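You operate a simulated robot arm through the tools that you are given. There is no shell and no other tool.

Carry out the task below with a simulated robot arm. There is one attempt and no reset: what you move stays moved.

TASK
Press ribs into the steel cap on unit one and put it in the teal tray.
Fine: one stroke of the green lever, then press stop; leave the sliding tray out; other caps and controls stay.
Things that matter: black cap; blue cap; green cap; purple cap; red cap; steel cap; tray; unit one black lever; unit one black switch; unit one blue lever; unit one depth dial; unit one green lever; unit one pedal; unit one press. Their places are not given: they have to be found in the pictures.

Only the result counts: the job must be done as asked and must still hold three seconds after the hand-in. Knocking over, shifting, dropping, spilling or breaking anything else fails it. A push-on lid holds only when it is set on centred and level and pressed home; a screw cap is set on level and turned clockwise until tight.

THE ROBOT
A 6-joint arm with a two-finger gripper, fixed in place. Base frame: the origin is at the foot of the arm, x ahead of it, y to its left, z up. Units: mm, degrees, N and s.
Its first joint turns from -149.0 to 149.0 degrees. Payload 1.57 kg.
The tool frame sits at the grasp point between the pads (the TCP): z along the fingers, y along the line on which they close. The tips reach 21 mm beyond it. The gripper opens to 70 mm. The gripper's body begins 50 mm behind the TCP.
Orientation is that of the tool frame in the base frame, as [roll, pitch, yaw] about the fixed x, y, z axes, in that order (R = Rz(yaw) Ry(pitch) Rx(roll)). With the fingers straight down and closing along the base's y, the tool's x points along the base's -x, its y along +y and its z along -z.

THE INTERFACE
- The arm moves only by the tool jog_arm. Its argument "motion" is one flat list of numbers, 6 for each row, row after row: the shift along the tool's x, y, z in mm, then the turn, a rotation vector about the tool's x, y, z in degrees. In form: [x, y, z, ax, ay, az, x, y, z, ax, ay, az, ...]. A call has 1 to 20 rows; each row shifts and turns the commanded pose from where the row before left it, along the tool's axes as they then stand. "claw" is the gripper command, from -1 (shut) to 1 (fully open), values between in proportion, set as the call begins (left out, the last holds). Rows are played at 5 a second. More than 50 mm and 8.6 degrees between two rows, or a gripper value outside its range, and nothing of the call is played. Where a pose cannot be reached the arm comes as near as it can. A force on the tool above 40 N (or 10 N above the force at the start of the call, whichever is more), or a blocked arm, ends the call early, and 0.2 s more pass. Each finger halts on what it meets, pressing with about 25 N; the grip force reading is that of the motor and also rises with nothing between the fingers. The clock runs only during rows and for 0.2 s after the last one: add rows that do not move to give the fingers time. The reply holds the time, the measured pose of the TCP, the force on the tool along the base axes, the opening and the grip force, in the units named above and with some noise, with the torque about the TCP (base axes, N m) and any sound that the robot's microphone picked up.
- Cameras (640 x 400 px; columns grow to the right, rows downward): "scene" is fixed at [51.9, -650.7, 1304]; the picture's right is [-0.19, -0.98, 0.00], its down [-0.74, 0.14, -0.66] and it looks along [0.65, -0.12, -0.75] (base axes); focal length 214 px, centre (320, 200). "wrist" rides on the gripper at [79, 4, -81] in the tool frame; the picture's right is [-0.05, 1.00, 0.00], its down [-0.67, -0.04, -0.74] and it looks along [-0.74, -0.04, 0.67] (tool axes); focal length 256 px, centre (320, 200).
- get_image(camera): a new picture of that camera. It takes no simulated time.
- lift_body(by): slides the trunk up (or, below 0, down) by that many mm; the arm rides with it, the base frame stays. It gives what a move gives, with no picture.
- point_at(camera, pixels): for up to 12 pixels [column, row] of the newest picture of that camera ("zoom" is the newest enlarged one), the place [x, y, z] in the base frame of the surface seen there, good to about 2 mm. It takes no simulated time.
- inspect(camera, box): a new picture of the part [left, top, right, bottom] of that camera's present view, enlarged. It takes no simulated time.
- finish_job(): hands the job in; it is judged then, once.

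Open the gripper and draw the arm clear of the work before you hand the job in, unless the task says otherwise.

The tools are called after ">>>" as a command line: name --argument value ..., lists and objects as JSON in quotes. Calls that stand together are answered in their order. jog_arm: Moves the arm, as the interface text tells. Its arguments: {"type":"object","properties":{"motion":{"type":"array","items":{"type":"number"}},"claw":{"type":"number"}},"required":["motion"]} The other tools are called the same way: lift_body (by) slides the trunk up or down; get_image (camera) takes a picture; point_at (camera, pixels) gives the place of the surface under pixels of a picture; inspect (camera, box) takes an enlarged picture of a part of a camera's view; finish_job () hands the job in.

At the start:

```text
time: 0.0
eef_pos: [521.8, -428.6, 1140.0]
tcp_rot: [-180.0, 0.0, -180.0]
force: [0.2, 0.1, -0.8]
torque: [0.02, -0.01, 0.0]
finger_gap: 69.7
gripper_force: 0.1
trunk travel left (down, up): [-822.0, 148.0]
```

scene: 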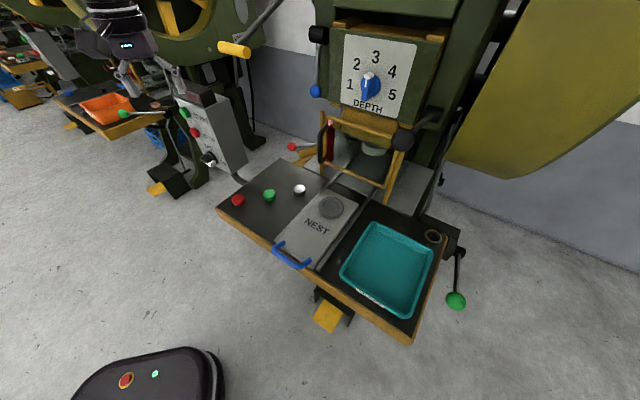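
wrist: 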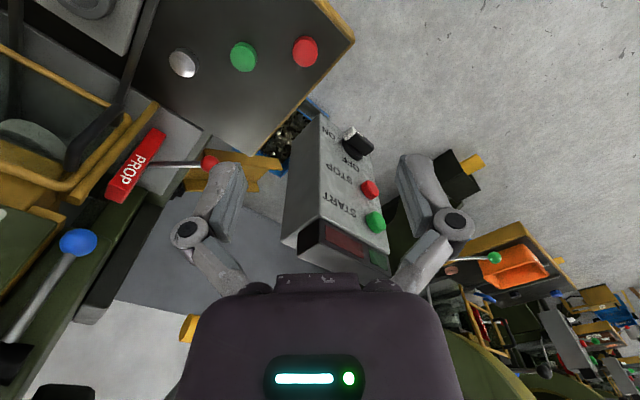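

The scene picture shows the press with a depth dial (370,85), sliding tray with NEST (320,215), teal tray (390,265), caps at (238,200), (269,194), (299,188), and a green lever knob at (455,300). I'll enlarge several areas to see the details.

>>> inspect --camera "scene" --box '[210, 140, 480, 320]'

>>> inspect --camera "scene" --box '[280, 0, 480, 190]'

>>> inspect --camera "scene" --box '[60, 20, 280, 200]'

```text
2.22 times, centred on (345, 230) of scene
```

zoom: 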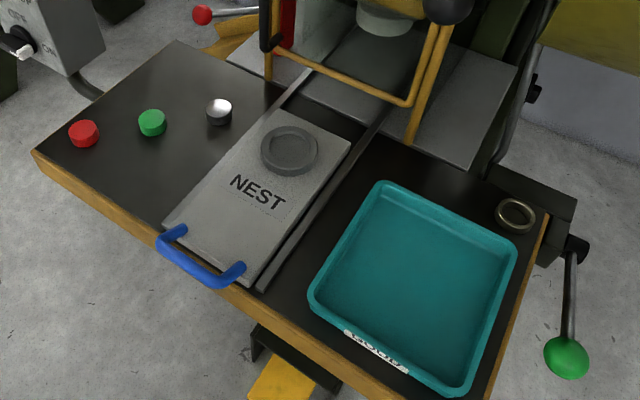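

```text
2.11 times, centred on (380, 95) of scene
```

zoom: 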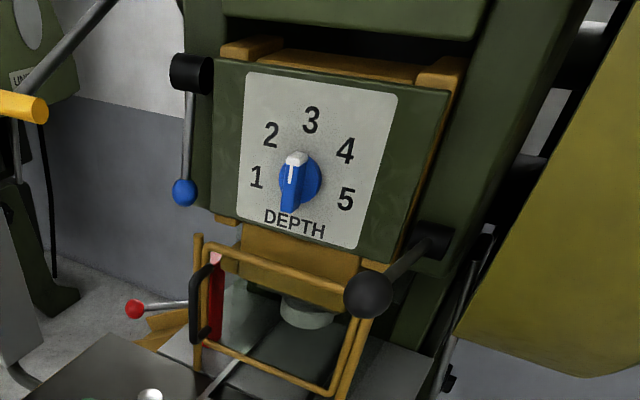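

```text
2.22 times, centred on (170, 110) of scene
```

zoom: 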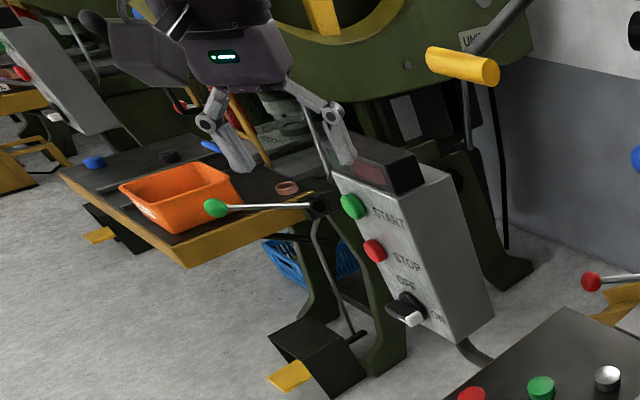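

I need to know which machine is unit one and what the labels say. I'll enlarge the plates, the console, and query places of main features.

>>> inspect --camera "scene" --box '[200, 0, 290, 60]'

>>> inspect --camera "scene" --box '[165, 80, 255, 175]'

>>> inspect --camera "wrist" --box '[270, 100, 400, 280]'

>>> inspect --camera "wrist" --box '[0, 0, 260, 320]'

>>> point_at --camera "scene" --pixels '[[238, 200], [269, 194], [299, 187], [331, 207], [292, 256], [385, 270], [456, 301], [328, 316], [370, 85], [432, 237], [401, 140], [316, 91]]'

```text
6.67 times, centred on (245, 30) of scene
```

zoom: 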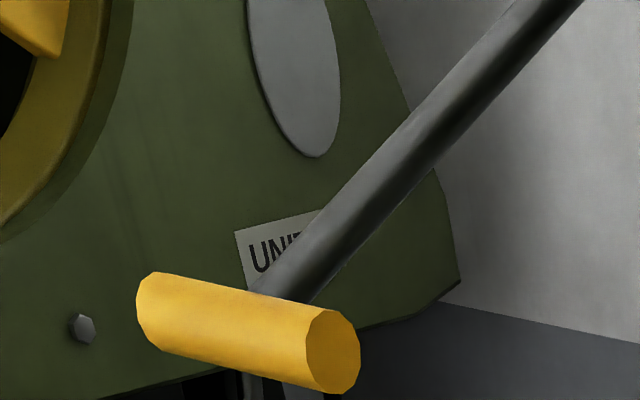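

```text
4.21 times, centred on (210, 128) of scene
```

zoom: 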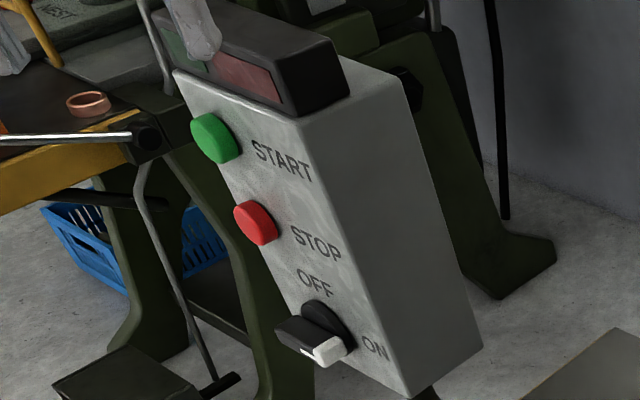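

```text
2.22 times, centred on (335, 190) of wrist
```

zoom: 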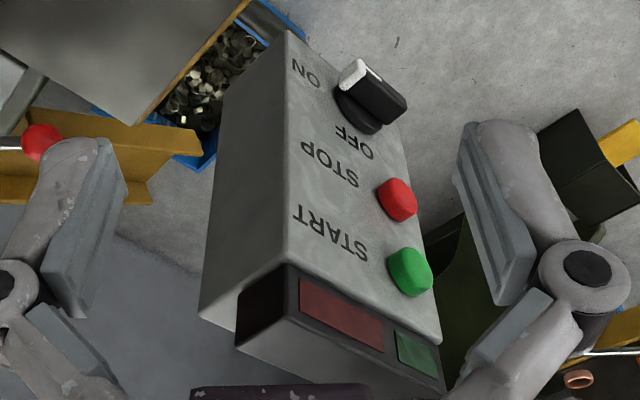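

```text
1.25 times, centred on (130, 160) of wrist
```

zoom: 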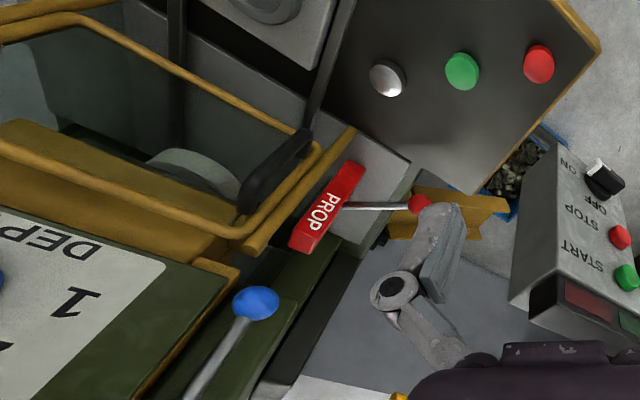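

```text
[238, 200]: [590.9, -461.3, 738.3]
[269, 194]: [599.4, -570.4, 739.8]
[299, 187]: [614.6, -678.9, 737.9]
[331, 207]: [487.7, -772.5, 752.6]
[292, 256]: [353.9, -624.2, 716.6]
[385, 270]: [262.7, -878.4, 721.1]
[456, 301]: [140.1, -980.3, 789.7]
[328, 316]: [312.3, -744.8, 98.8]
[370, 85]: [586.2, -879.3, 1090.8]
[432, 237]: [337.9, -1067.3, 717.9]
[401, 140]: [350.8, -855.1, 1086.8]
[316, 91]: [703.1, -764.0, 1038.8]
```

The console with START/STOP and the OFF/ON switch sits left of the teal-tray press; the caps on this table are red, green and steel. I'll measure the geometry of the table from an enlarged picture.

>>> inspect --camera "scene" --box '[210, 140, 480, 320]'

>>> point_at --camera "zoom" --pixels '[[33, 150], [174, 42], [219, 108], [152, 120], [84, 131], [290, 150], [318, 150], [262, 150], [290, 130], [290, 170], [172, 240], [238, 268]]'

>>> point_at --camera "zoom" --pixels '[[382, 183], [515, 245], [315, 290], [455, 392], [420, 280], [516, 215], [566, 358], [572, 247], [275, 110], [340, 140], [168, 222], [243, 280]]'

```text
2.22 times, centred on (345, 230) of scene
```

zoom: 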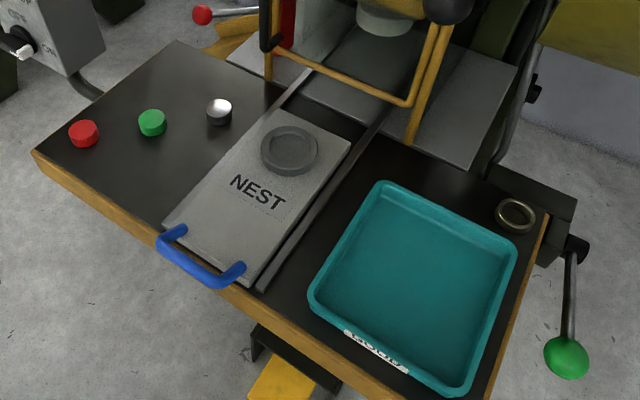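

```text
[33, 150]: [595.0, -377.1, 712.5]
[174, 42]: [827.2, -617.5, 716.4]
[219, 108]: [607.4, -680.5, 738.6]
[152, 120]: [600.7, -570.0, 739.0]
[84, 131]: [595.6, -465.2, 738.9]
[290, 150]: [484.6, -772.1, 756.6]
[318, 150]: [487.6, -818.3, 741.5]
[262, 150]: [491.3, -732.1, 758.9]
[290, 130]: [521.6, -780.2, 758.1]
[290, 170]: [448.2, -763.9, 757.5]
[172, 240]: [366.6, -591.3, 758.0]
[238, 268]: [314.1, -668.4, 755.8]
```

```text
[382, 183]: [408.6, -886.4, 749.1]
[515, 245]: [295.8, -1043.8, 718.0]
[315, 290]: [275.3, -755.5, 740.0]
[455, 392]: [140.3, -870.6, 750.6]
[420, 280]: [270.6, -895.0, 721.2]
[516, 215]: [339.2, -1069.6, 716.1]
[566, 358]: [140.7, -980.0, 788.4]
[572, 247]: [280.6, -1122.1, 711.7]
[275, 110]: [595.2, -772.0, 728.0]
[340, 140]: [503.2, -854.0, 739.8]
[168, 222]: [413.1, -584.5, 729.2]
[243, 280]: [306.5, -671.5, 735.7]
```

The machine's depth axis runs about (0.71,-0.70) in base x,y; handle and nest line up along it. Next I query the console buttons/switch, guard bars and the punch from the scene view.

>>> inspect --camera "scene" --box '[170, 85, 250, 175]'

>>> point_at --camera "scene" --pixels '[[185, 113], [196, 133], [209, 158], [213, 162], [183, 95], [197, 140], [180, 100], [215, 165], [238, 165], [374, 150], [385, 185], [330, 167]]'

>>> inspect --camera "scene" --box '[300, 100, 440, 200]'

```text
4.44 times, centred on (210, 130) of scene
```

zoom: 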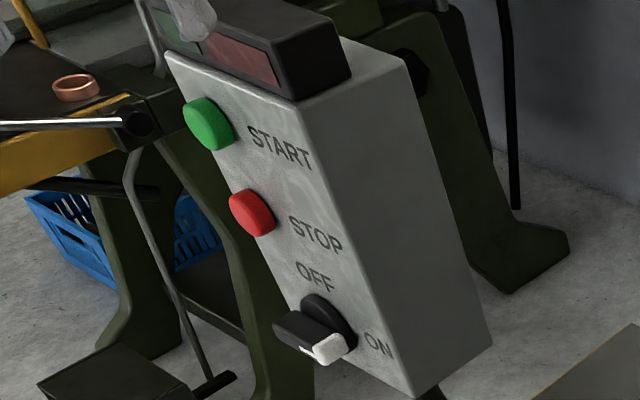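

```text
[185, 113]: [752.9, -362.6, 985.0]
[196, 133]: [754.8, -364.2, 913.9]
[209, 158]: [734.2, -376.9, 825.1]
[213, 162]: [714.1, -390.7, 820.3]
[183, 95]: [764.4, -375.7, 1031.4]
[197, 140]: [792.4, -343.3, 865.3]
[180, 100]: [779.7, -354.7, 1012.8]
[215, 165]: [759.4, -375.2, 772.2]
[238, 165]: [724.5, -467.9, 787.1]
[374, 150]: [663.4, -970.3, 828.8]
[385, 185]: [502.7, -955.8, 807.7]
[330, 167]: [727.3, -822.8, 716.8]
```

```text
4.00 times, centred on (370, 150) of scene
```

zoom: 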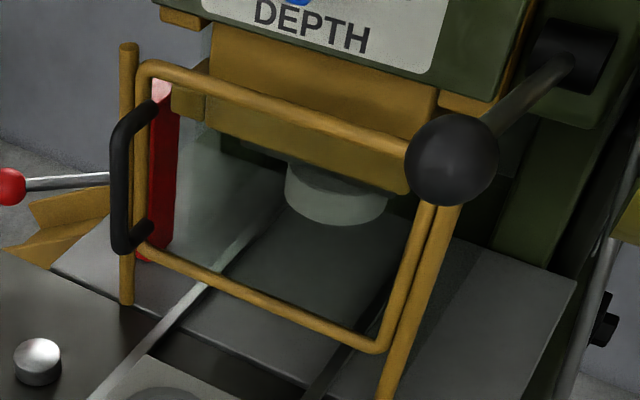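

The switch's white end points to ON, and both console lamps look dull. I'll make one motionless row to read the state and hear any sound of a running machine.

>>> jog_arm --motion '[0, 0, 0, 0, 0, 0]'

>>> inspect --camera "wrist" --box '[300, 110, 400, 270]'

>>> point_at --camera "wrist" --pixels '[[375, 222], [370, 189], [352, 140], [358, 150], [330, 240], [340, 210], [320, 130], [350, 215], [335, 165], [210, 160], [135, 165], [160, 135]]'

```text
time: 0.4
eef_pos: [521.7, -429.6, 1140.0]
tcp_rot: [180.0, 0.1, -179.9]
force: [-0.2, -0.4, 0.2]
torque: [-0.02, 0.01, 0.01]
finger_gap: 70.2
gripper_force: 0.1
trunk travel left (down, up): [-822.0, 148.0]
```

```text
2.50 times, centred on (350, 190) of wrist
```

zoom: 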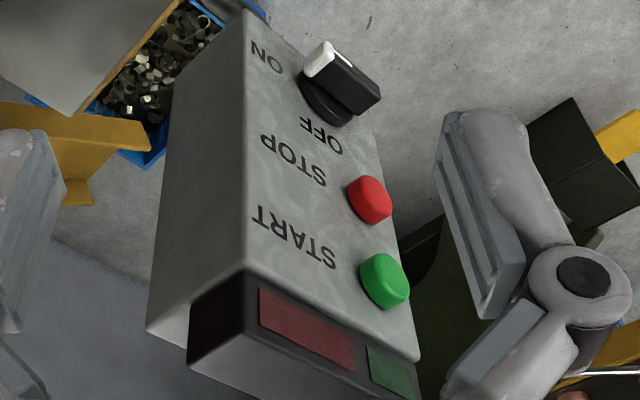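

```text
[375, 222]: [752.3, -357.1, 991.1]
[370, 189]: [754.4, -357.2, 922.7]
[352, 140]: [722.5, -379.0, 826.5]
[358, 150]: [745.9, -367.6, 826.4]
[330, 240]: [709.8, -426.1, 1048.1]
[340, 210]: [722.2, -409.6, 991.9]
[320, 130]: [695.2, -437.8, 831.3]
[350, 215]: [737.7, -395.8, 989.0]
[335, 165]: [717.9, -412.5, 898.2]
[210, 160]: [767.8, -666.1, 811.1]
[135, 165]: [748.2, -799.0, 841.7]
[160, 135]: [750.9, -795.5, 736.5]
```

No sound and the lamps look unlit, so the machine seems idle with power ON. The console face lies at u≈800 (u = along the machine's depth). I'll turn the gripper 45° so its camera looks straight into the machine.

>>> jog_arm --motion '[0, 0, 0, 0, 0, 7.5, 0, 0, 0, 0, 0, 7.5, 0, 0, 0, 0, 0, 7.5, 0, 0, 0, 0, 0, 7.5, 0, 0, 0, 0, 0, 7.5, 0, 0, 0, 0, 0, 7.5, 0, 0, 0, 0, 0, 0]'

>>> get_image --camera "wrist"

>>> get_image --camera "scene"

```text
time: 2.0
eef_pos: [521.8, -429.4, 1140.4]
tcp_rot: [180.0, 0.0, 135.0]
force: [0.1, -0.4, -0.3]
torque: [-0.02, -0.02, -0.01]
finger_gap: 69.8
gripper_force: 0.0
trunk travel left (down, up): [-822.0, 148.0]
```

```text
taken
```

wrist: 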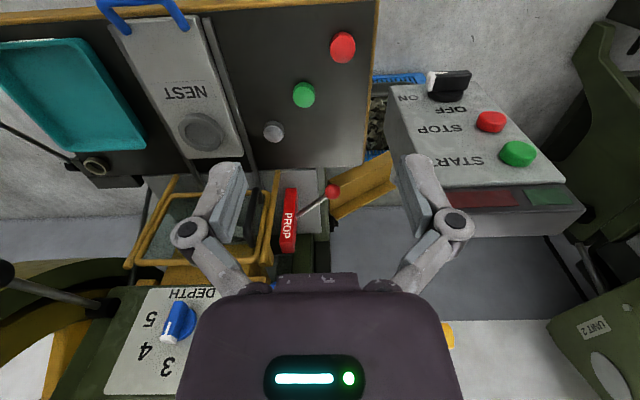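

```text
taken
```

scene: 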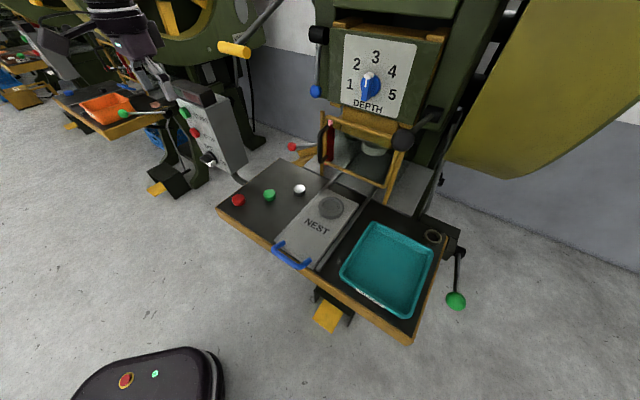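

The far machine reads UNIT 2, so the teal-tray press is unit one. I'll lower the trunk by 200 mm here (free space in front of the table) to get near working height.

>>> lift_body --by -200

>>> get_image --camera "wrist"

```text
time: 4.2
eef_pos: [522.5, -429.8, 941.0]
tcp_rot: [179.9, 0.0, 135.0]
force: [0.6, -0.7, 0.0]
torque: [0.01, 0.02, 0.01]
finger_gap: 69.8
gripper_force: 0.1
trunk travel left (down, up): [-622.0, 348.0]
```

```text
taken
```

wrist: 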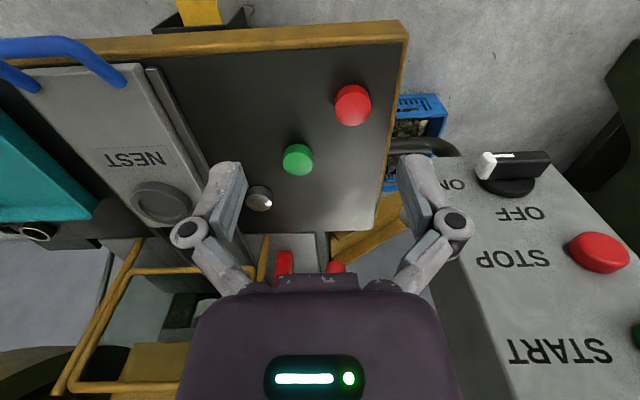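

The nest ring is at (160,203), steel cap at (258,198). I'll enlarge and measure them for accurate centres.

>>> inspect --camera "wrist" --box '[90, 130, 290, 250]'

>>> point_at --camera "wrist" --pixels '[[258, 198], [160, 203], [350, 105], [298, 160], [130, 203], [190, 203], [160, 185], [160, 220], [145, 203], [175, 203], [245, 185], [272, 205]]'

```text
3.20 times, centred on (190, 190) of wrist
```

zoom: 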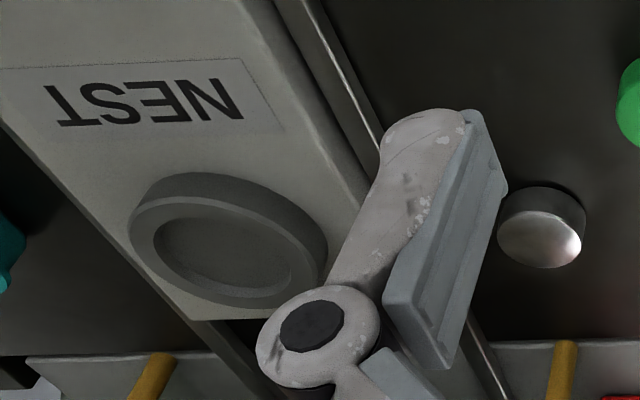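

```text
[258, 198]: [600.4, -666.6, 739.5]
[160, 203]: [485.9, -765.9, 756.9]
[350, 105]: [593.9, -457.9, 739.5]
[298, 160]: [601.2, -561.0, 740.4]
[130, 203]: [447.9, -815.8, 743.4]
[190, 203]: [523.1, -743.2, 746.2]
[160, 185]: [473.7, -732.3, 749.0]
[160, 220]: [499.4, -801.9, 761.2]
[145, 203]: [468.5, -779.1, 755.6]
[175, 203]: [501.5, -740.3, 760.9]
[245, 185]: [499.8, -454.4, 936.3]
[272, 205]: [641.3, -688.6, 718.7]
```

I'll move toward the steel cap at a safe height (about z 880), stopping short so the camera sees it between the fingers.

>>> jog_arm --motion '[-28, -19, 10, 0, 0, 0, -28, -19, 10, 0, 0, 0, -28, -19, 10, 0, 0, 0, -28, -19, 10, 0, 0, 0, -28, -19, 10, 0, 0, 0, -28, -19, 10, 0, 0, 0, 0, 0, 0, 0, 0, 0]'

>>> get_image --camera "wrist"

>>> get_image --camera "scene"

```text
time: 5.8
eef_pos: [559.5, -630.4, 941.1]
tcp_rot: [-180.0, 0.0, 135.1]
force: [0.0, 0.3, 0.6]
torque: [0.01, -0.03, 0.01]
finger_gap: 70.0
gripper_force: 0.0
out of reach, approached as far as the arm can: row 1, 2, 3, 4, 5, 6
trunk travel left (down, up): [-622.0, 348.0]
```

```text
taken
```

wrist: 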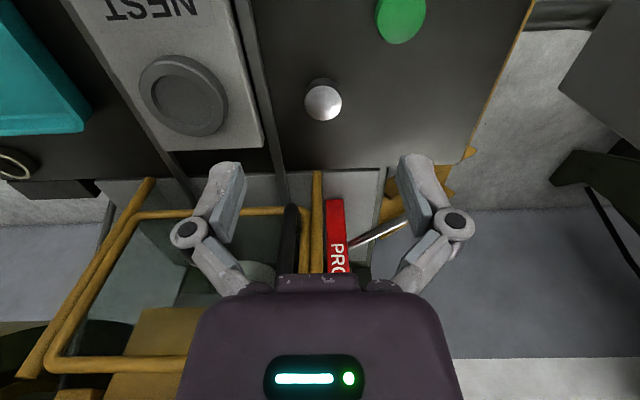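

```text
taken
```

scene: 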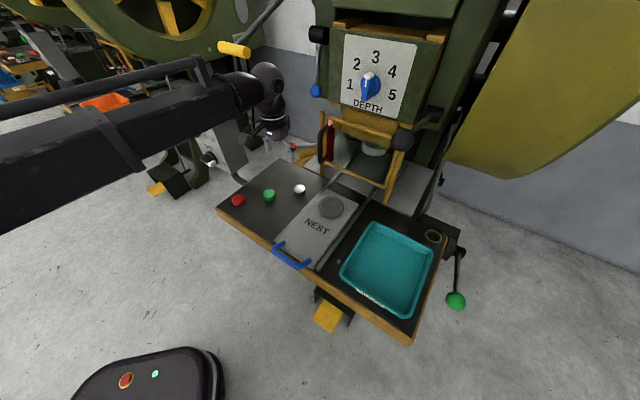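

The xy was reached but the arm can't go lower relative to the trunk (z stayed 941), so height must come from the trunk. The steel cap is at (322,100) and the nest at (183,95); I'll measure them.

>>> inspect --camera "wrist" --box '[272, 60, 372, 130]'

>>> point_at --camera "zoom" --pixels '[[320, 230], [320, 190], [320, 270], [230, 235], [410, 235], [320, 300]]'

>>> inspect --camera "wrist" --box '[120, 40, 250, 150]'

>>> point_at --camera "zoom" --pixels '[[320, 200], [320, 150], [320, 250], [250, 200], [400, 200], [320, 100], [320, 300], [200, 200], [440, 200], [480, 220]]'

```text
5.71 times, centred on (322, 95) of wrist
```

zoom: 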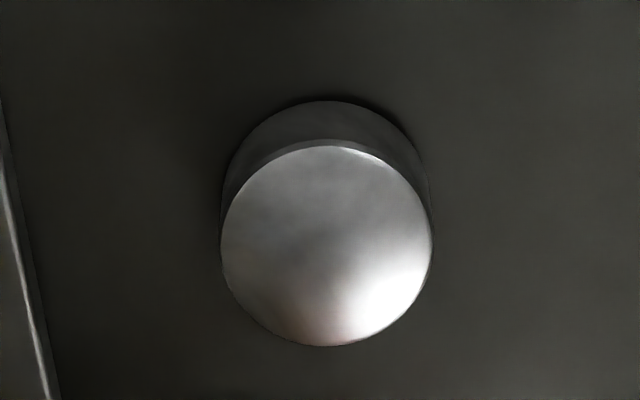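

```text
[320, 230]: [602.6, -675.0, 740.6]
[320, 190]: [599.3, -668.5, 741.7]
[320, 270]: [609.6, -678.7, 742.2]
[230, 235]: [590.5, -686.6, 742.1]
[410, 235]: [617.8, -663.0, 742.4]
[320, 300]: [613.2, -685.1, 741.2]
```

```text
3.64 times, centred on (185, 95) of wrist
```

zoom: 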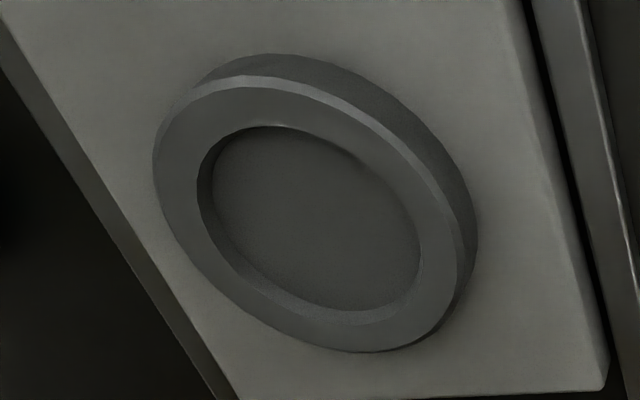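

```text
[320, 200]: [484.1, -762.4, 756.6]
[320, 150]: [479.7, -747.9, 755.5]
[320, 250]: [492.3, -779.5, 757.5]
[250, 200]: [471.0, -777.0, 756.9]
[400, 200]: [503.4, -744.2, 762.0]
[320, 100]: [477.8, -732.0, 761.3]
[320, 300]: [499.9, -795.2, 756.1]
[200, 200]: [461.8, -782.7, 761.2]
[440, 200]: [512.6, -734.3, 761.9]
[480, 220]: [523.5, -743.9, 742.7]
```

The steel cap's top centre is about (606.5,-675.8,741.5), ~42 mm wide and 26 mm tall; the nest recess is centred near (486.5,-765.5) with its floor at z≈757 and ring top at ≈761.5. I move over the cap in xy only.

>>> jog_arm --motion '[-32.6, 0.5, 0, 0, 0, 0, -32.7, 0.6, 0, 0, 0, 0, 0, 0, 0, 0, 0, 0]' --claw 1

```text
time: 6.6
eef_pos: [606.4, -674.4, 940.6]
tcp_rot: [180.0, -0.1, 135.0]
force: [-0.1, 0.5, -0.6]
torque: [-0.04, 0.0, 0.02]
finger_gap: 70.2
gripper_force: 0.0
trunk travel left (down, up): [-622.0, 348.0]
```

Position is over the cap at z 940.6 with no reach warning. I lower the trunk 120 mm and re-check alignment.

>>> lift_body --by -120

>>> get_image --camera "wrist"

>>> get_image --camera "scene"

```text
time: 8.1
eef_pos: [607.1, -674.8, 820.6]
tcp_rot: [-179.9, 0.1, 135.0]
force: [0.0, -0.3, 0.0]
torque: [-0.04, -0.03, -0.01]
finger_gap: 70.2
gripper_force: 0.0
trunk travel left (down, up): [-502.0, 468.0]
```

```text
taken
```

wrist: 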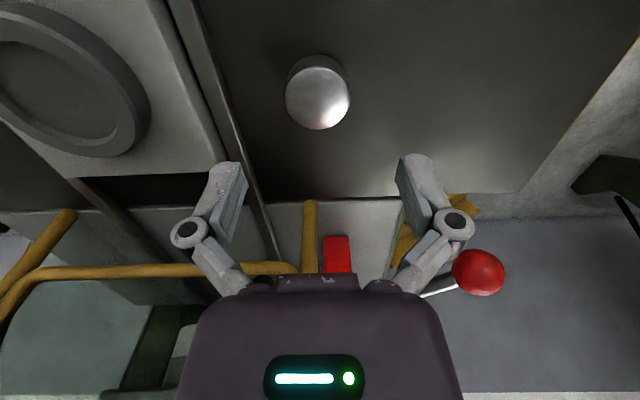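

```text
taken
```

scene: 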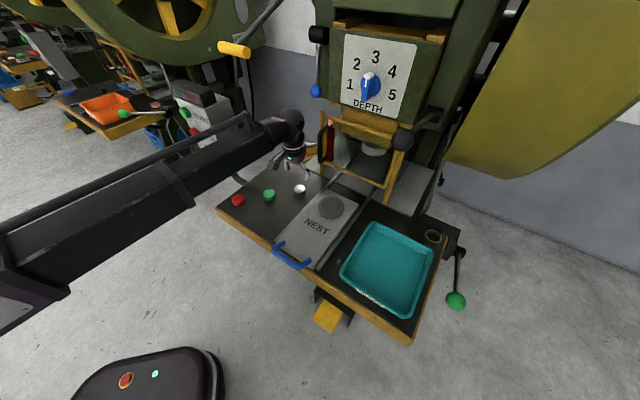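

The cap's top spans about x 285–350, y 65–130 in the wrist view. I measure it again from this closer view before descending.

>>> inspect --camera "wrist" --box '[270, 45, 370, 140]'

>>> point_at --camera "wrist" --pixels '[[317, 97], [290, 97], [345, 97], [317, 72], [317, 125], [317, 150]]'

>>> point_at --camera "wrist" --pixels '[[480, 272], [336, 250], [310, 240], [130, 272], [60, 230], [460, 205], [300, 190], [180, 240]]'

```text
4.21 times, centred on (320, 92) of wrist
```

zoom: 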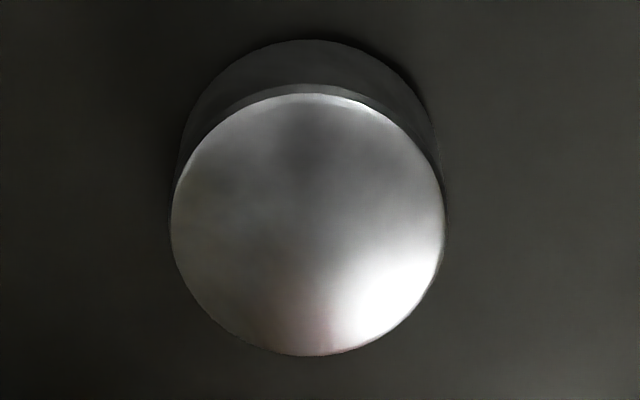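

```text
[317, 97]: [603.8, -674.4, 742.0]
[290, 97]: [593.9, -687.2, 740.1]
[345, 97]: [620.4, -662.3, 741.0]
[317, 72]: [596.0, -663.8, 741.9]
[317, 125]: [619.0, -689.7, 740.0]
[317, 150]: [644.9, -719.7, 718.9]
```

```text
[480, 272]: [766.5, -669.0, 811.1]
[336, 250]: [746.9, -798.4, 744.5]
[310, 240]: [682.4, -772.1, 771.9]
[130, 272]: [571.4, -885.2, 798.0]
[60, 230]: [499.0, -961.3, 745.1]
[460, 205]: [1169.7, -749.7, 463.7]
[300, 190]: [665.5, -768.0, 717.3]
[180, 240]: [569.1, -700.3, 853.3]
```

The cap centre measures ≈(606,-675), matching the TCP. I lower 75 mm so the tips are ~8 mm above the table, leaving finger room above the nest ring later.

>>> lift_body --by -75

>>> get_image --camera "wrist"

```text
time: 9.2
eef_pos: [606.0, -674.7, 746.3]
tcp_rot: [-180.0, 0.0, 135.0]
force: [-0.4, -0.8, 1.1]
torque: [-0.02, 0.01, 0.02]
finger_gap: 70.3
gripper_force: 0.0
trunk travel left (down, up): [-427.0, 543.0]
```

```text
taken
```

wrist: 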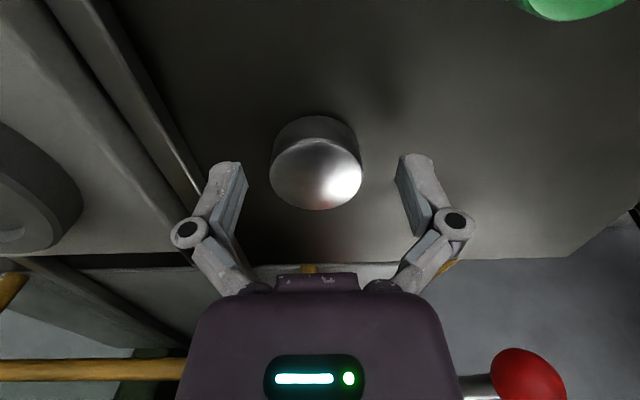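

The cap sits at (316,175) between the fingers, a touch off-centre. I measure it once more for fine correction.

>>> inspect --camera "wrist" --box '[240, 105, 400, 225]'

>>> point_at --camera "wrist" --pixels '[[275, 174], [358, 174], [316, 144], [316, 206], [316, 174], [290, 155], [342, 155], [290, 195], [342, 195]]'

```text
3.33 times, centred on (320, 165) of wrist
```

zoom: 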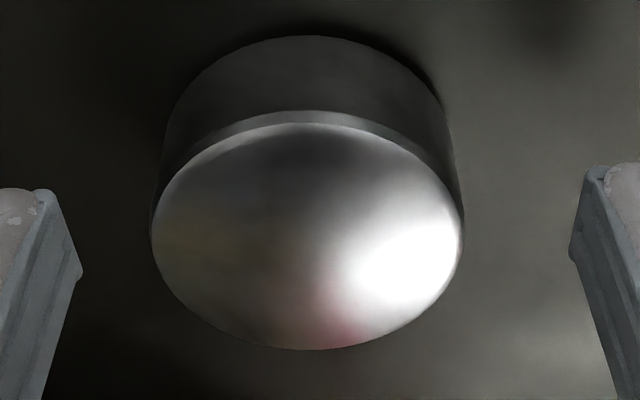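

```text
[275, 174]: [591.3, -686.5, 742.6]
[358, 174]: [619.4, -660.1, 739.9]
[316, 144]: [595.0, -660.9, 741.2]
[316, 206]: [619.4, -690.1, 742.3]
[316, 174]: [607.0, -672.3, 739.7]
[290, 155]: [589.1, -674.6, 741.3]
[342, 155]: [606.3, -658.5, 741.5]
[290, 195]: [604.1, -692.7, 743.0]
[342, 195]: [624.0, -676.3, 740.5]
```

The cap is centred to within ~1–2 mm. I nudge 1 mm and close the gripper on it.

>>> jog_arm --motion '[0, -1, 0, 0, 0, 0]' --claw 1

>>> jog_arm --motion '[0, 0, 0, 0, 0, 0, 0, 0, 0, 0, 0, 0, 0, 0, 0, 0, 0, 0, 0, 0, 0, 0, 0, 0]' --claw -1

>>> get_image --camera "wrist"

```text
time: 9.6
eef_pos: [606.7, -674.1, 746.0]
tcp_rot: [-180.0, 0.0, 135.1]
force: [0.3, -0.1, 0.3]
torque: [0.02, -0.03, -0.01]
finger_gap: 69.9
gripper_force: 0.2
trunk travel left (down, up): [-427.0, 543.0]
```

```text
time: 10.6
eef_pos: [606.0, -675.0, 746.3]
tcp_rot: [179.9, -0.1, 135.0]
force: [0.4, 1.1, 5.0]
torque: [-0.03, 0.02, 0.0]
finger_gap: 42.5
gripper_force: 24.8
trunk travel left (down, up): [-427.0, 543.0]
```

```text
taken
```

wrist: 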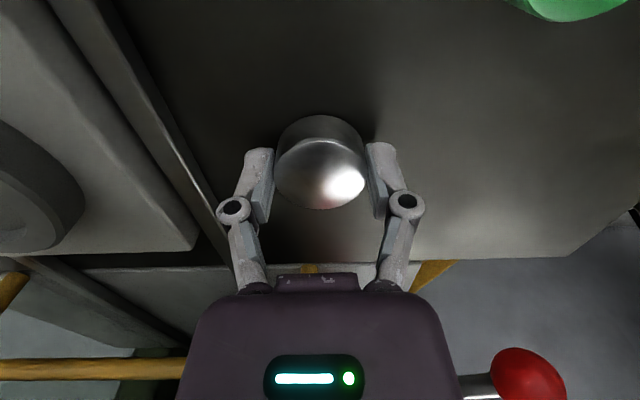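

The cap is held at a gap of 42.5 mm. I lift the trunk 75 mm and travel above the nest.

>>> lift_body --by 75

>>> jog_arm --motion '[5, -37, 0, 0, 0, 0, 5, -37, 0, 0, 0, 0, 5, -37, 0, 0, 0, 0, 5.5, -37.5, 0, 0, 0, 0, 0, 0, 0, 0, 0, 0]'

>>> get_image --camera "wrist"

>>> get_image --camera "scene"

```text
time: 11.7
eef_pos: [605.6, -675.5, 820.6]
tcp_rot: [-180.0, 0.0, 135.0]
force: [0.4, 0.2, -1.4]
torque: [0.01, 0.0, 0.02]
finger_gap: 42.4
gripper_force: 25.2
trunk travel left (down, up): [-502.0, 468.0]
```

```text
time: 12.9
eef_pos: [484.4, -766.2, 821.4]
tcp_rot: [-180.0, 0.0, 135.0]
force: [-0.2, -0.8, -0.9]
torque: [0.0, 0.0, -0.04]
finger_gap: 42.6
gripper_force: 24.8
out of reach, approached as far as the arm can: row 4
trunk travel left (down, up): [-502.0, 468.0]
```

```text
taken
```

wrist: 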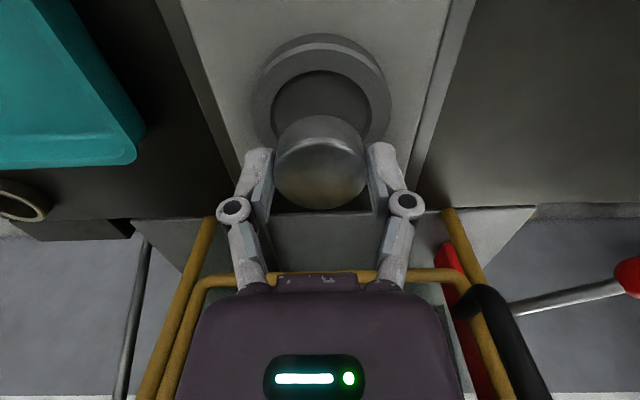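

```text
taken
```

scene: 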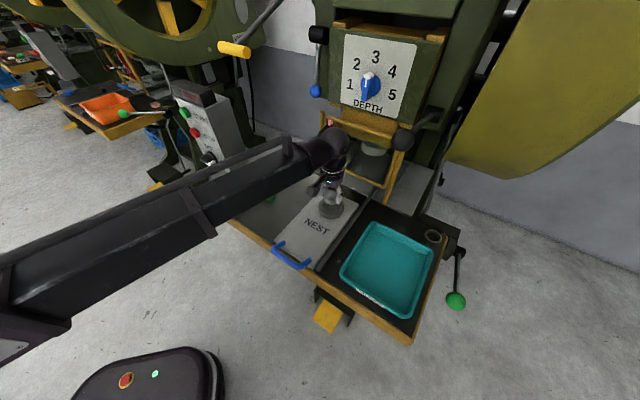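

The nest ring's outline spans x 252–390 with the cap at x 320, so sideways it's aligned. I measure ring edge points to get the depth position.

>>> inspect --camera "wrist" --box '[235, 20, 405, 150]'

>>> point_at --camera "wrist" --pixels '[[256, 90], [386, 90], [321, 45], [321, 65], [266, 90], [376, 90], [321, 85], [262, 115], [380, 115], [290, 55], [352, 55]]'

```text
3.08 times, centred on (320, 85) of wrist
```

zoom: 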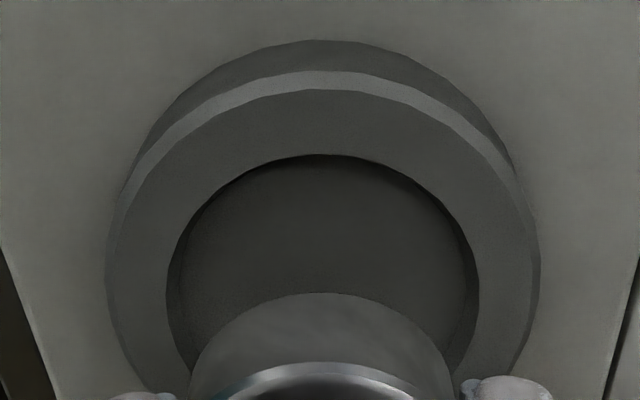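

```text
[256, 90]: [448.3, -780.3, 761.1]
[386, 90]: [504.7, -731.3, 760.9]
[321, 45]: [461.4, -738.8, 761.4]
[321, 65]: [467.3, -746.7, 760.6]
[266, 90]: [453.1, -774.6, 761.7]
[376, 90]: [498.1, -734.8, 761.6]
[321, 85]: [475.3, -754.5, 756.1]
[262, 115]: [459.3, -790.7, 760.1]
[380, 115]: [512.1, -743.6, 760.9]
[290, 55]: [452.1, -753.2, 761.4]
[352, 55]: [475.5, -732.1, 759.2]
```

From the ring edges the nest centre comes to ≈(489.7,-769.6). I shift the cap there (5 mm deeper, 1.4 mm sideways) and raise the arm 50 mm relative to the trunk to regain vertical freedom.

>>> jog_arm --motion '[0, 0, -25, 0, 0, 0, 0, 0, -25, 0, 0, 0, -5.2, 1.4, 0, 0, 0, 0, 0, 0, 0, 0, 0, 0]'

>>> lift_body --by -65

>>> get_image --camera "wrist"

```text
time: 13.9
eef_pos: [487.7, -768.5, 820.6]
tcp_rot: [-179.9, 0.0, 135.0]
force: [-0.2, 0.0, -0.9]
torque: [0.01, 0.0, -0.02]
finger_gap: 42.8
gripper_force: 25.0
out of reach, approached as far as the arm can: row 1, 2
trunk travel left (down, up): [-502.0, 468.0]
```

```text
time: 14.6
eef_pos: [486.5, -769.6, 779.0]
tcp_rot: [-179.9, 0.3, 135.2]
force: [0.2, -2.8, 33.4]
torque: [0.18, -0.18, 0.02]
finger_gap: 42.8
gripper_force: 25.1
trunk travel left (down, up): [-457.0, 513.0]
stopped: the force on the tool passed its limit at 105 N (the readings are from after the stop); the commanded pose is now the measured one
```

```text
taken
```

wrist: 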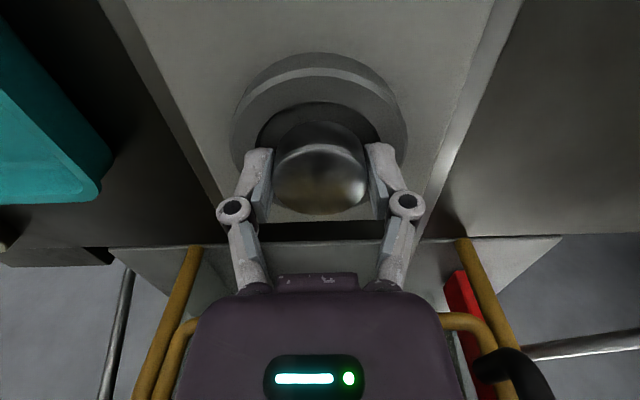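

I shouldn't have chained those: the upward rows were out of reach, so lowering met the nest (105 N peak, now 33 N). I inspect the cap in the nest before doing anything else.

>>> inspect --camera "wrist" --box '[210, 40, 430, 240]'

>>> inspect --camera "scene" --box '[260, 150, 400, 250]'

```text
2.00 times, centred on (320, 140) of wrist
```

zoom: 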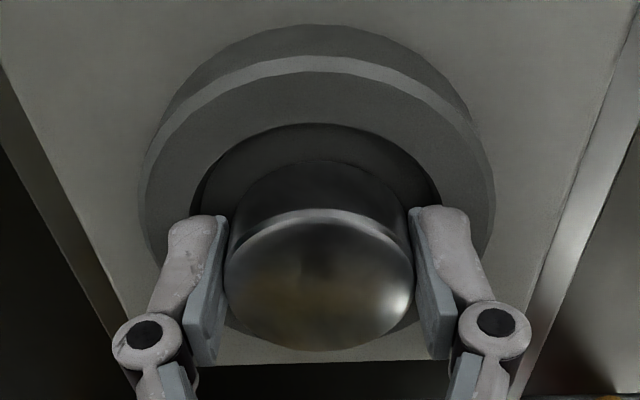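

```text
4.00 times, centred on (330, 200) of scene
```

zoom: 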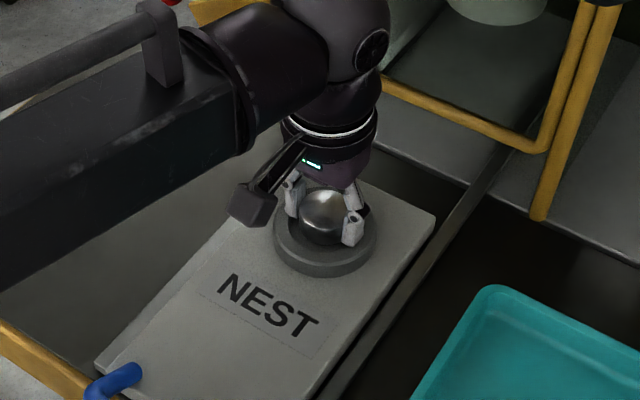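

The cap stands upright inside the ring between the fingers. I raise the trunk 4 mm to relieve the downward push.

>>> lift_body --by 4

>>> point_at --camera "wrist" --pixels '[[320, 190], [320, 160], [320, 205], [320, 110], [250, 130], [395, 130], [320, 75]]'

```text
time: 15.2
eef_pos: [489.3, -771.8, 779.3]
tcp_rot: [-180.0, 0.1, 135.1]
force: [-2.4, 1.6, -9.0]
torque: [0.11, -0.07, -0.03]
finger_gap: 42.0
gripper_force: 25.1
trunk travel left (down, up): [-461.0, 509.0]
```

```text
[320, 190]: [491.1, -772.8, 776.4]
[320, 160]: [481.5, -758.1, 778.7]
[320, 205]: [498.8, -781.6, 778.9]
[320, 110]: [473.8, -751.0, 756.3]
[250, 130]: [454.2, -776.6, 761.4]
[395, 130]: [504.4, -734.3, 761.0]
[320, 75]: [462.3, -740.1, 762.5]
```

The cap top is at ~778 (seated on the nest floor at ~756). Force is now slightly downward (-9 N), so I open the gripper just a little to free the cap, keeping the fingers near it.

>>> jog_arm --motion '[0, 0, 0, 0, 0, 0, 0, 0, 0, 0, 0, 0]' --claw 0.35

>>> get_image --camera "wrist"

```text
time: 15.8
eef_pos: [489.2, -771.5, 778.8]
tcp_rot: [-180.0, 0.2, 135.2]
force: [-2.5, 2.1, -15.9]
torque: [-0.01, 0.08, 0.03]
finger_gap: 43.6
gripper_force: 0.1
trunk travel left (down, up): [-461.0, 509.0]
```

```text
taken
```

wrist: 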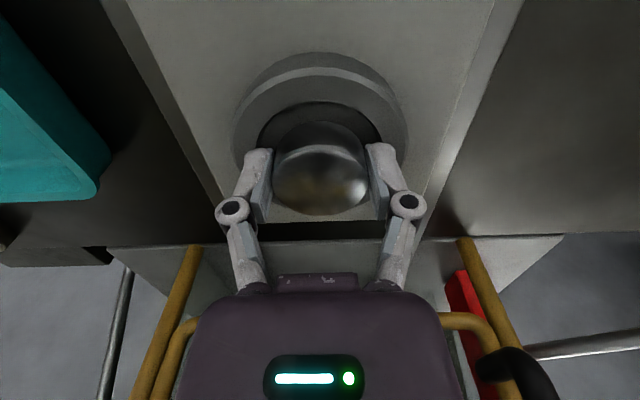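

The fingers are inside the ring recess and its wall limits opening to 43.6 mm. I set the opening to about 43 mm so they touch neither the wall nor the cap, and check the force.

>>> jog_arm --motion '[0, 0, 0, 0, 0, 0, 0, 0, 0, 0, 0, 0]' --claw 0.225

```text
time: 16.4
eef_pos: [488.4, -772.0, 779.2]
tcp_rot: [179.9, 0.1, 135.1]
force: [-1.1, -1.0, -11.0]
torque: [0.03, 0.03, 0.0]
finger_gap: 42.7
gripper_force: 0.0
trunk travel left (down, up): [-461.0, 509.0]
```

Still -11 N downward. I raise the trunk another 3 mm and watch the force.

>>> lift_body --by 3

>>> get_image --camera "wrist"

```text
time: 16.9
eef_pos: [488.0, -769.9, 786.4]
tcp_rot: [-179.9, 0.3, 135.1]
force: [-0.5, 0.0, 0.7]
torque: [-0.05, 0.02, 0.02]
finger_gap: 43.7
gripper_force: 0.3
trunk travel left (down, up): [-464.0, 506.0]
```

```text
taken
```

wrist: 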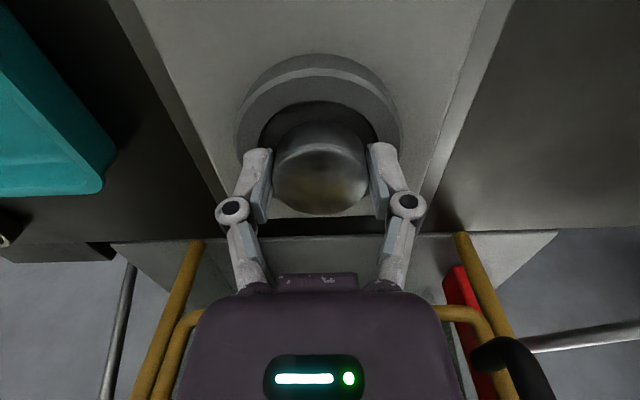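

Now the force is ~0 at z 786. I check whether the cap stayed down on the nest floor.

>>> inspect --camera "wrist" --box '[210, 40, 430, 240]'

>>> point_at --camera "wrist" --pixels '[[320, 190], [320, 170], [320, 208], [300, 190], [340, 190], [320, 110], [320, 85]]'

```text
2.00 times, centred on (320, 140) of wrist
```

zoom: 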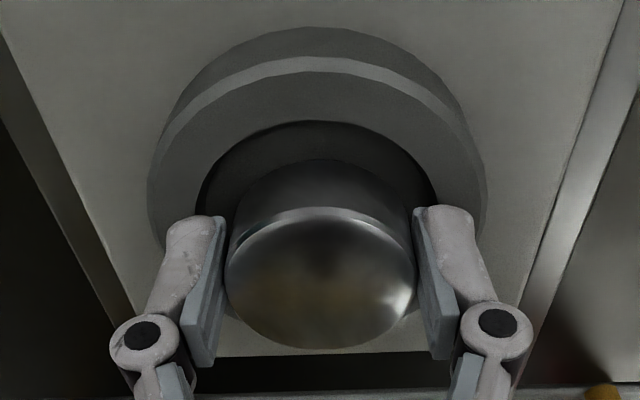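

```text
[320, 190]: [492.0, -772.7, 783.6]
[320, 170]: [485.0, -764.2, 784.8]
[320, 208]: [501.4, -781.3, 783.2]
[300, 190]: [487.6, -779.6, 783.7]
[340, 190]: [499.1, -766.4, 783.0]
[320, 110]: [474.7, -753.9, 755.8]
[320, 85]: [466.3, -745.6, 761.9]
```

The gap (43.7) exceeds the cap (42.5), so the cap is free on the floor, and tips (z≈765) are above the ring. I open the fingers fully now.

>>> jog_arm --motion '[0, 0, 0, 0, 0, 0, 0, 0, 0, 0, 0, 0, 0, 0, 0, 0, 0, 0]' --claw 1

>>> get_image --camera "wrist"

```text
time: 17.7
eef_pos: [489.0, -769.4, 782.3]
tcp_rot: [-179.9, 0.2, 135.0]
force: [0.4, 0.7, 0.2]
torque: [-0.03, 0.0, -0.02]
finger_gap: 69.9
gripper_force: 0.1
trunk travel left (down, up): [-464.0, 506.0]
```

```text
taken
```

wrist: 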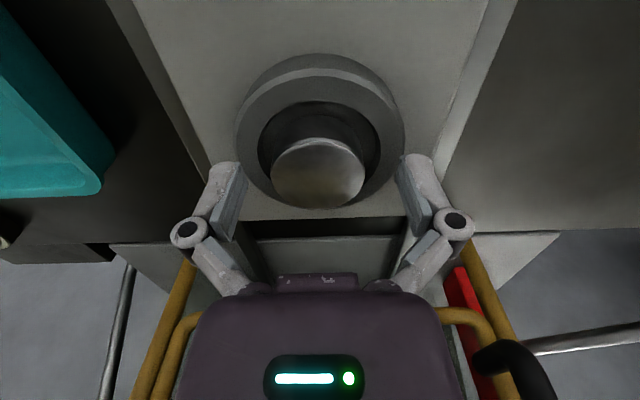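

The gripper is open and the cap remains in the nest. I raise the trunk 90 mm to get clear and look at the cap's seating.

>>> lift_body --by 90

>>> get_image --camera "wrist"

>>> inspect --camera "wrist" --box '[250, 20, 400, 130]'

```text
time: 18.9
eef_pos: [487.4, -770.0, 873.5]
tcp_rot: [-179.9, 0.2, 135.1]
force: [-0.5, 0.2, -0.1]
torque: [-0.03, 0.0, 0.0]
finger_gap: 70.2
gripper_force: 0.1
trunk travel left (down, up): [-554.0, 416.0]
```

```text
taken
```

wrist: 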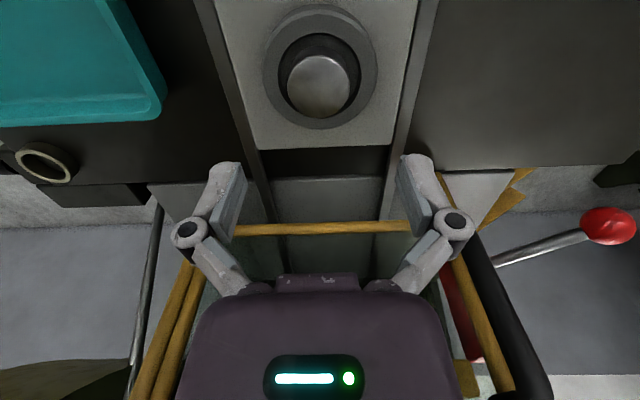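

```text
3.64 times, centred on (325, 75) of wrist
```

zoom: 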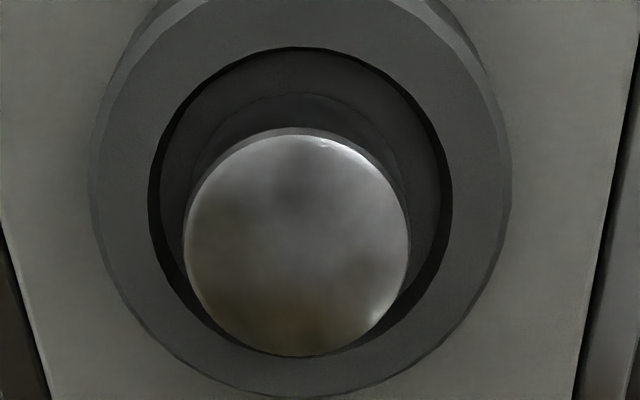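

The cap stands upright in the recess. I measure its centre relative to the ring.

>>> point_at --camera "wrist" --pixels '[[319, 86], [292, 86], [346, 86], [319, 60], [319, 112], [267, 75], [373, 75], [319, 25], [319, 38], [319, 122], [281, 75], [363, 75]]'

>>> inspect --camera "scene" --box '[280, 160, 380, 240]'

```text
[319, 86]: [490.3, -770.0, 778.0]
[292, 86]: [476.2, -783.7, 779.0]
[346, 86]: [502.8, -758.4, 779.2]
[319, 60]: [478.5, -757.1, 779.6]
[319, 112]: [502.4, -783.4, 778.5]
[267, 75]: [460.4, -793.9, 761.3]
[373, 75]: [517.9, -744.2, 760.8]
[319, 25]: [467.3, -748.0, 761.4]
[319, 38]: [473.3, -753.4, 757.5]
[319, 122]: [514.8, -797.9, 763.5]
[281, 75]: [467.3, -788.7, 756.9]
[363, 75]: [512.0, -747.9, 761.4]
```

```text
5.00 times, centred on (330, 200) of scene
```

zoom: 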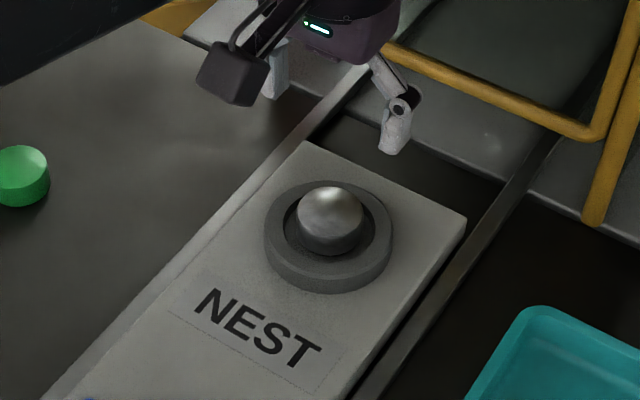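

The cap is centred in the nest within ~2 mm (centre ≈(490,-770.5), top z≈779). Next I back off toward the operator side to look at the blue handle.

>>> jog_arm --motion '[41.5, -1, 0, 0, 0, 0, 41.5, -1, 0, 0, 0, 0, 41.5, -1, 0, 0, 0, 0, 41.5, -1, 0, 0, 0, 0, 41.5, -1, 0, 0, 0, 0, 41.5, 0, 0, 0, 0, 0, 0, 0, 0, 0, 0, 0]'

>>> get_image --camera "wrist"

>>> get_image --camera "scene"

```text
time: 20.5
eef_pos: [306.8, -599.4, 872.1]
tcp_rot: [-179.9, 0.2, 135.1]
force: [-0.1, 0.0, 0.1]
torque: [-0.03, -0.02, 0.01]
finger_gap: 70.2
gripper_force: 0.1
out of reach, approached as far as the arm can: row 4
trunk travel left (down, up): [-554.0, 416.0]
```

```text
taken
```

wrist: 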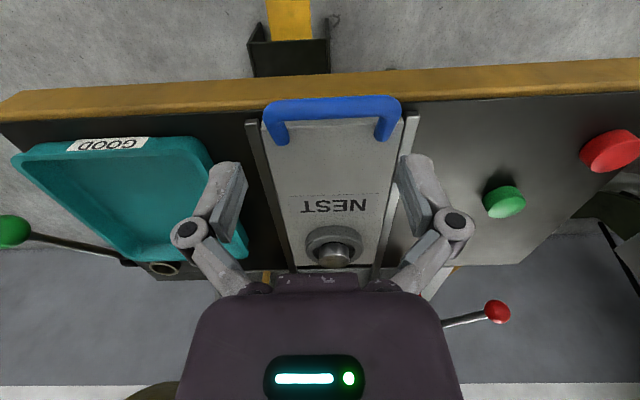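

```text
taken
```

scene: 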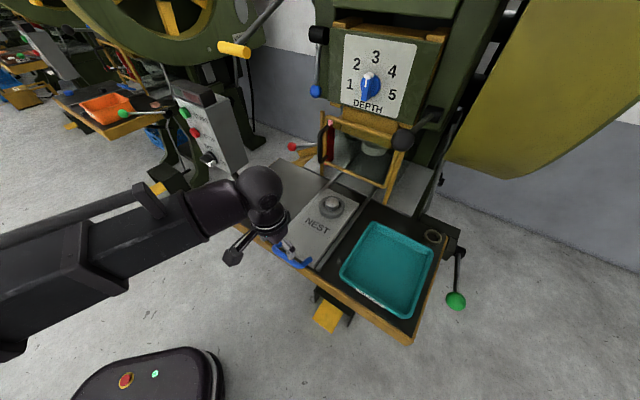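

Clear view: the blue handle arches from (278,140) to (388,135) with the bar near y≈105; the teal tray is labelled GOOD. I measure handle points.

>>> inspect --camera "wrist" --box '[250, 80, 420, 160]'

>>> point_at --camera "wrist" --pixels '[[275, 105], [332, 103], [332, 107], [332, 111], [392, 103], [280, 135], [388, 130], [332, 125], [332, 95], [280, 142], [388, 138], [332, 116]]'

```text
3.76 times, centred on (335, 120) of wrist
```

zoom: 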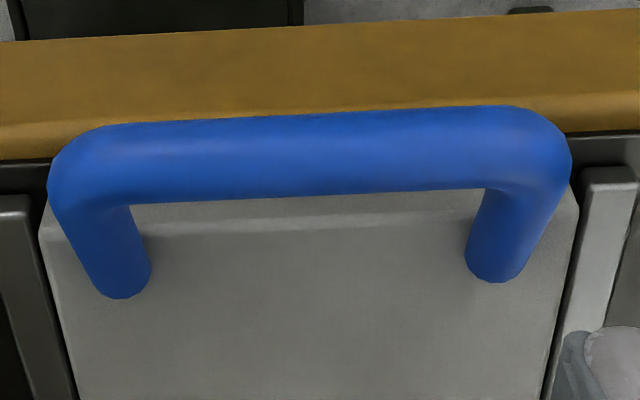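

```text
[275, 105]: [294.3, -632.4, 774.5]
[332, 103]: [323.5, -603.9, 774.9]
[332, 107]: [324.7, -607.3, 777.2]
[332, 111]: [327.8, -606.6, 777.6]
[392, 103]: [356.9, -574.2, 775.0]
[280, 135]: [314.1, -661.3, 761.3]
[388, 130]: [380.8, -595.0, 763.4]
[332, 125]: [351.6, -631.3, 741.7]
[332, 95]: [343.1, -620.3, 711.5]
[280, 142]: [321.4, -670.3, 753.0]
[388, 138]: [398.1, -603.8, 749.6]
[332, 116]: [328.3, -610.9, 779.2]
```

Bar centre ≈ u 661, v 197, z 770, ~15 mm thick, with a gap of ~27 mm to the plate. Before using it I test whether the arm can move vertically at all by itself: a 15 mm upward row.

>>> jog_arm --motion '[0, 0, -15, 0, 0, 0, 0, 0, 0, 0, 0, 0]'

```text
time: 21.1
eef_pos: [306.2, -599.4, 873.2]
tcp_rot: [-179.8, 0.2, 135.1]
force: [-0.6, 0.1, 0.3]
torque: [0.01, 0.01, 0.0]
finger_gap: 69.8
gripper_force: 0.0
out of reach, approached as far as the arm can: row 1
trunk travel left (down, up): [-554.0, 416.0]
```

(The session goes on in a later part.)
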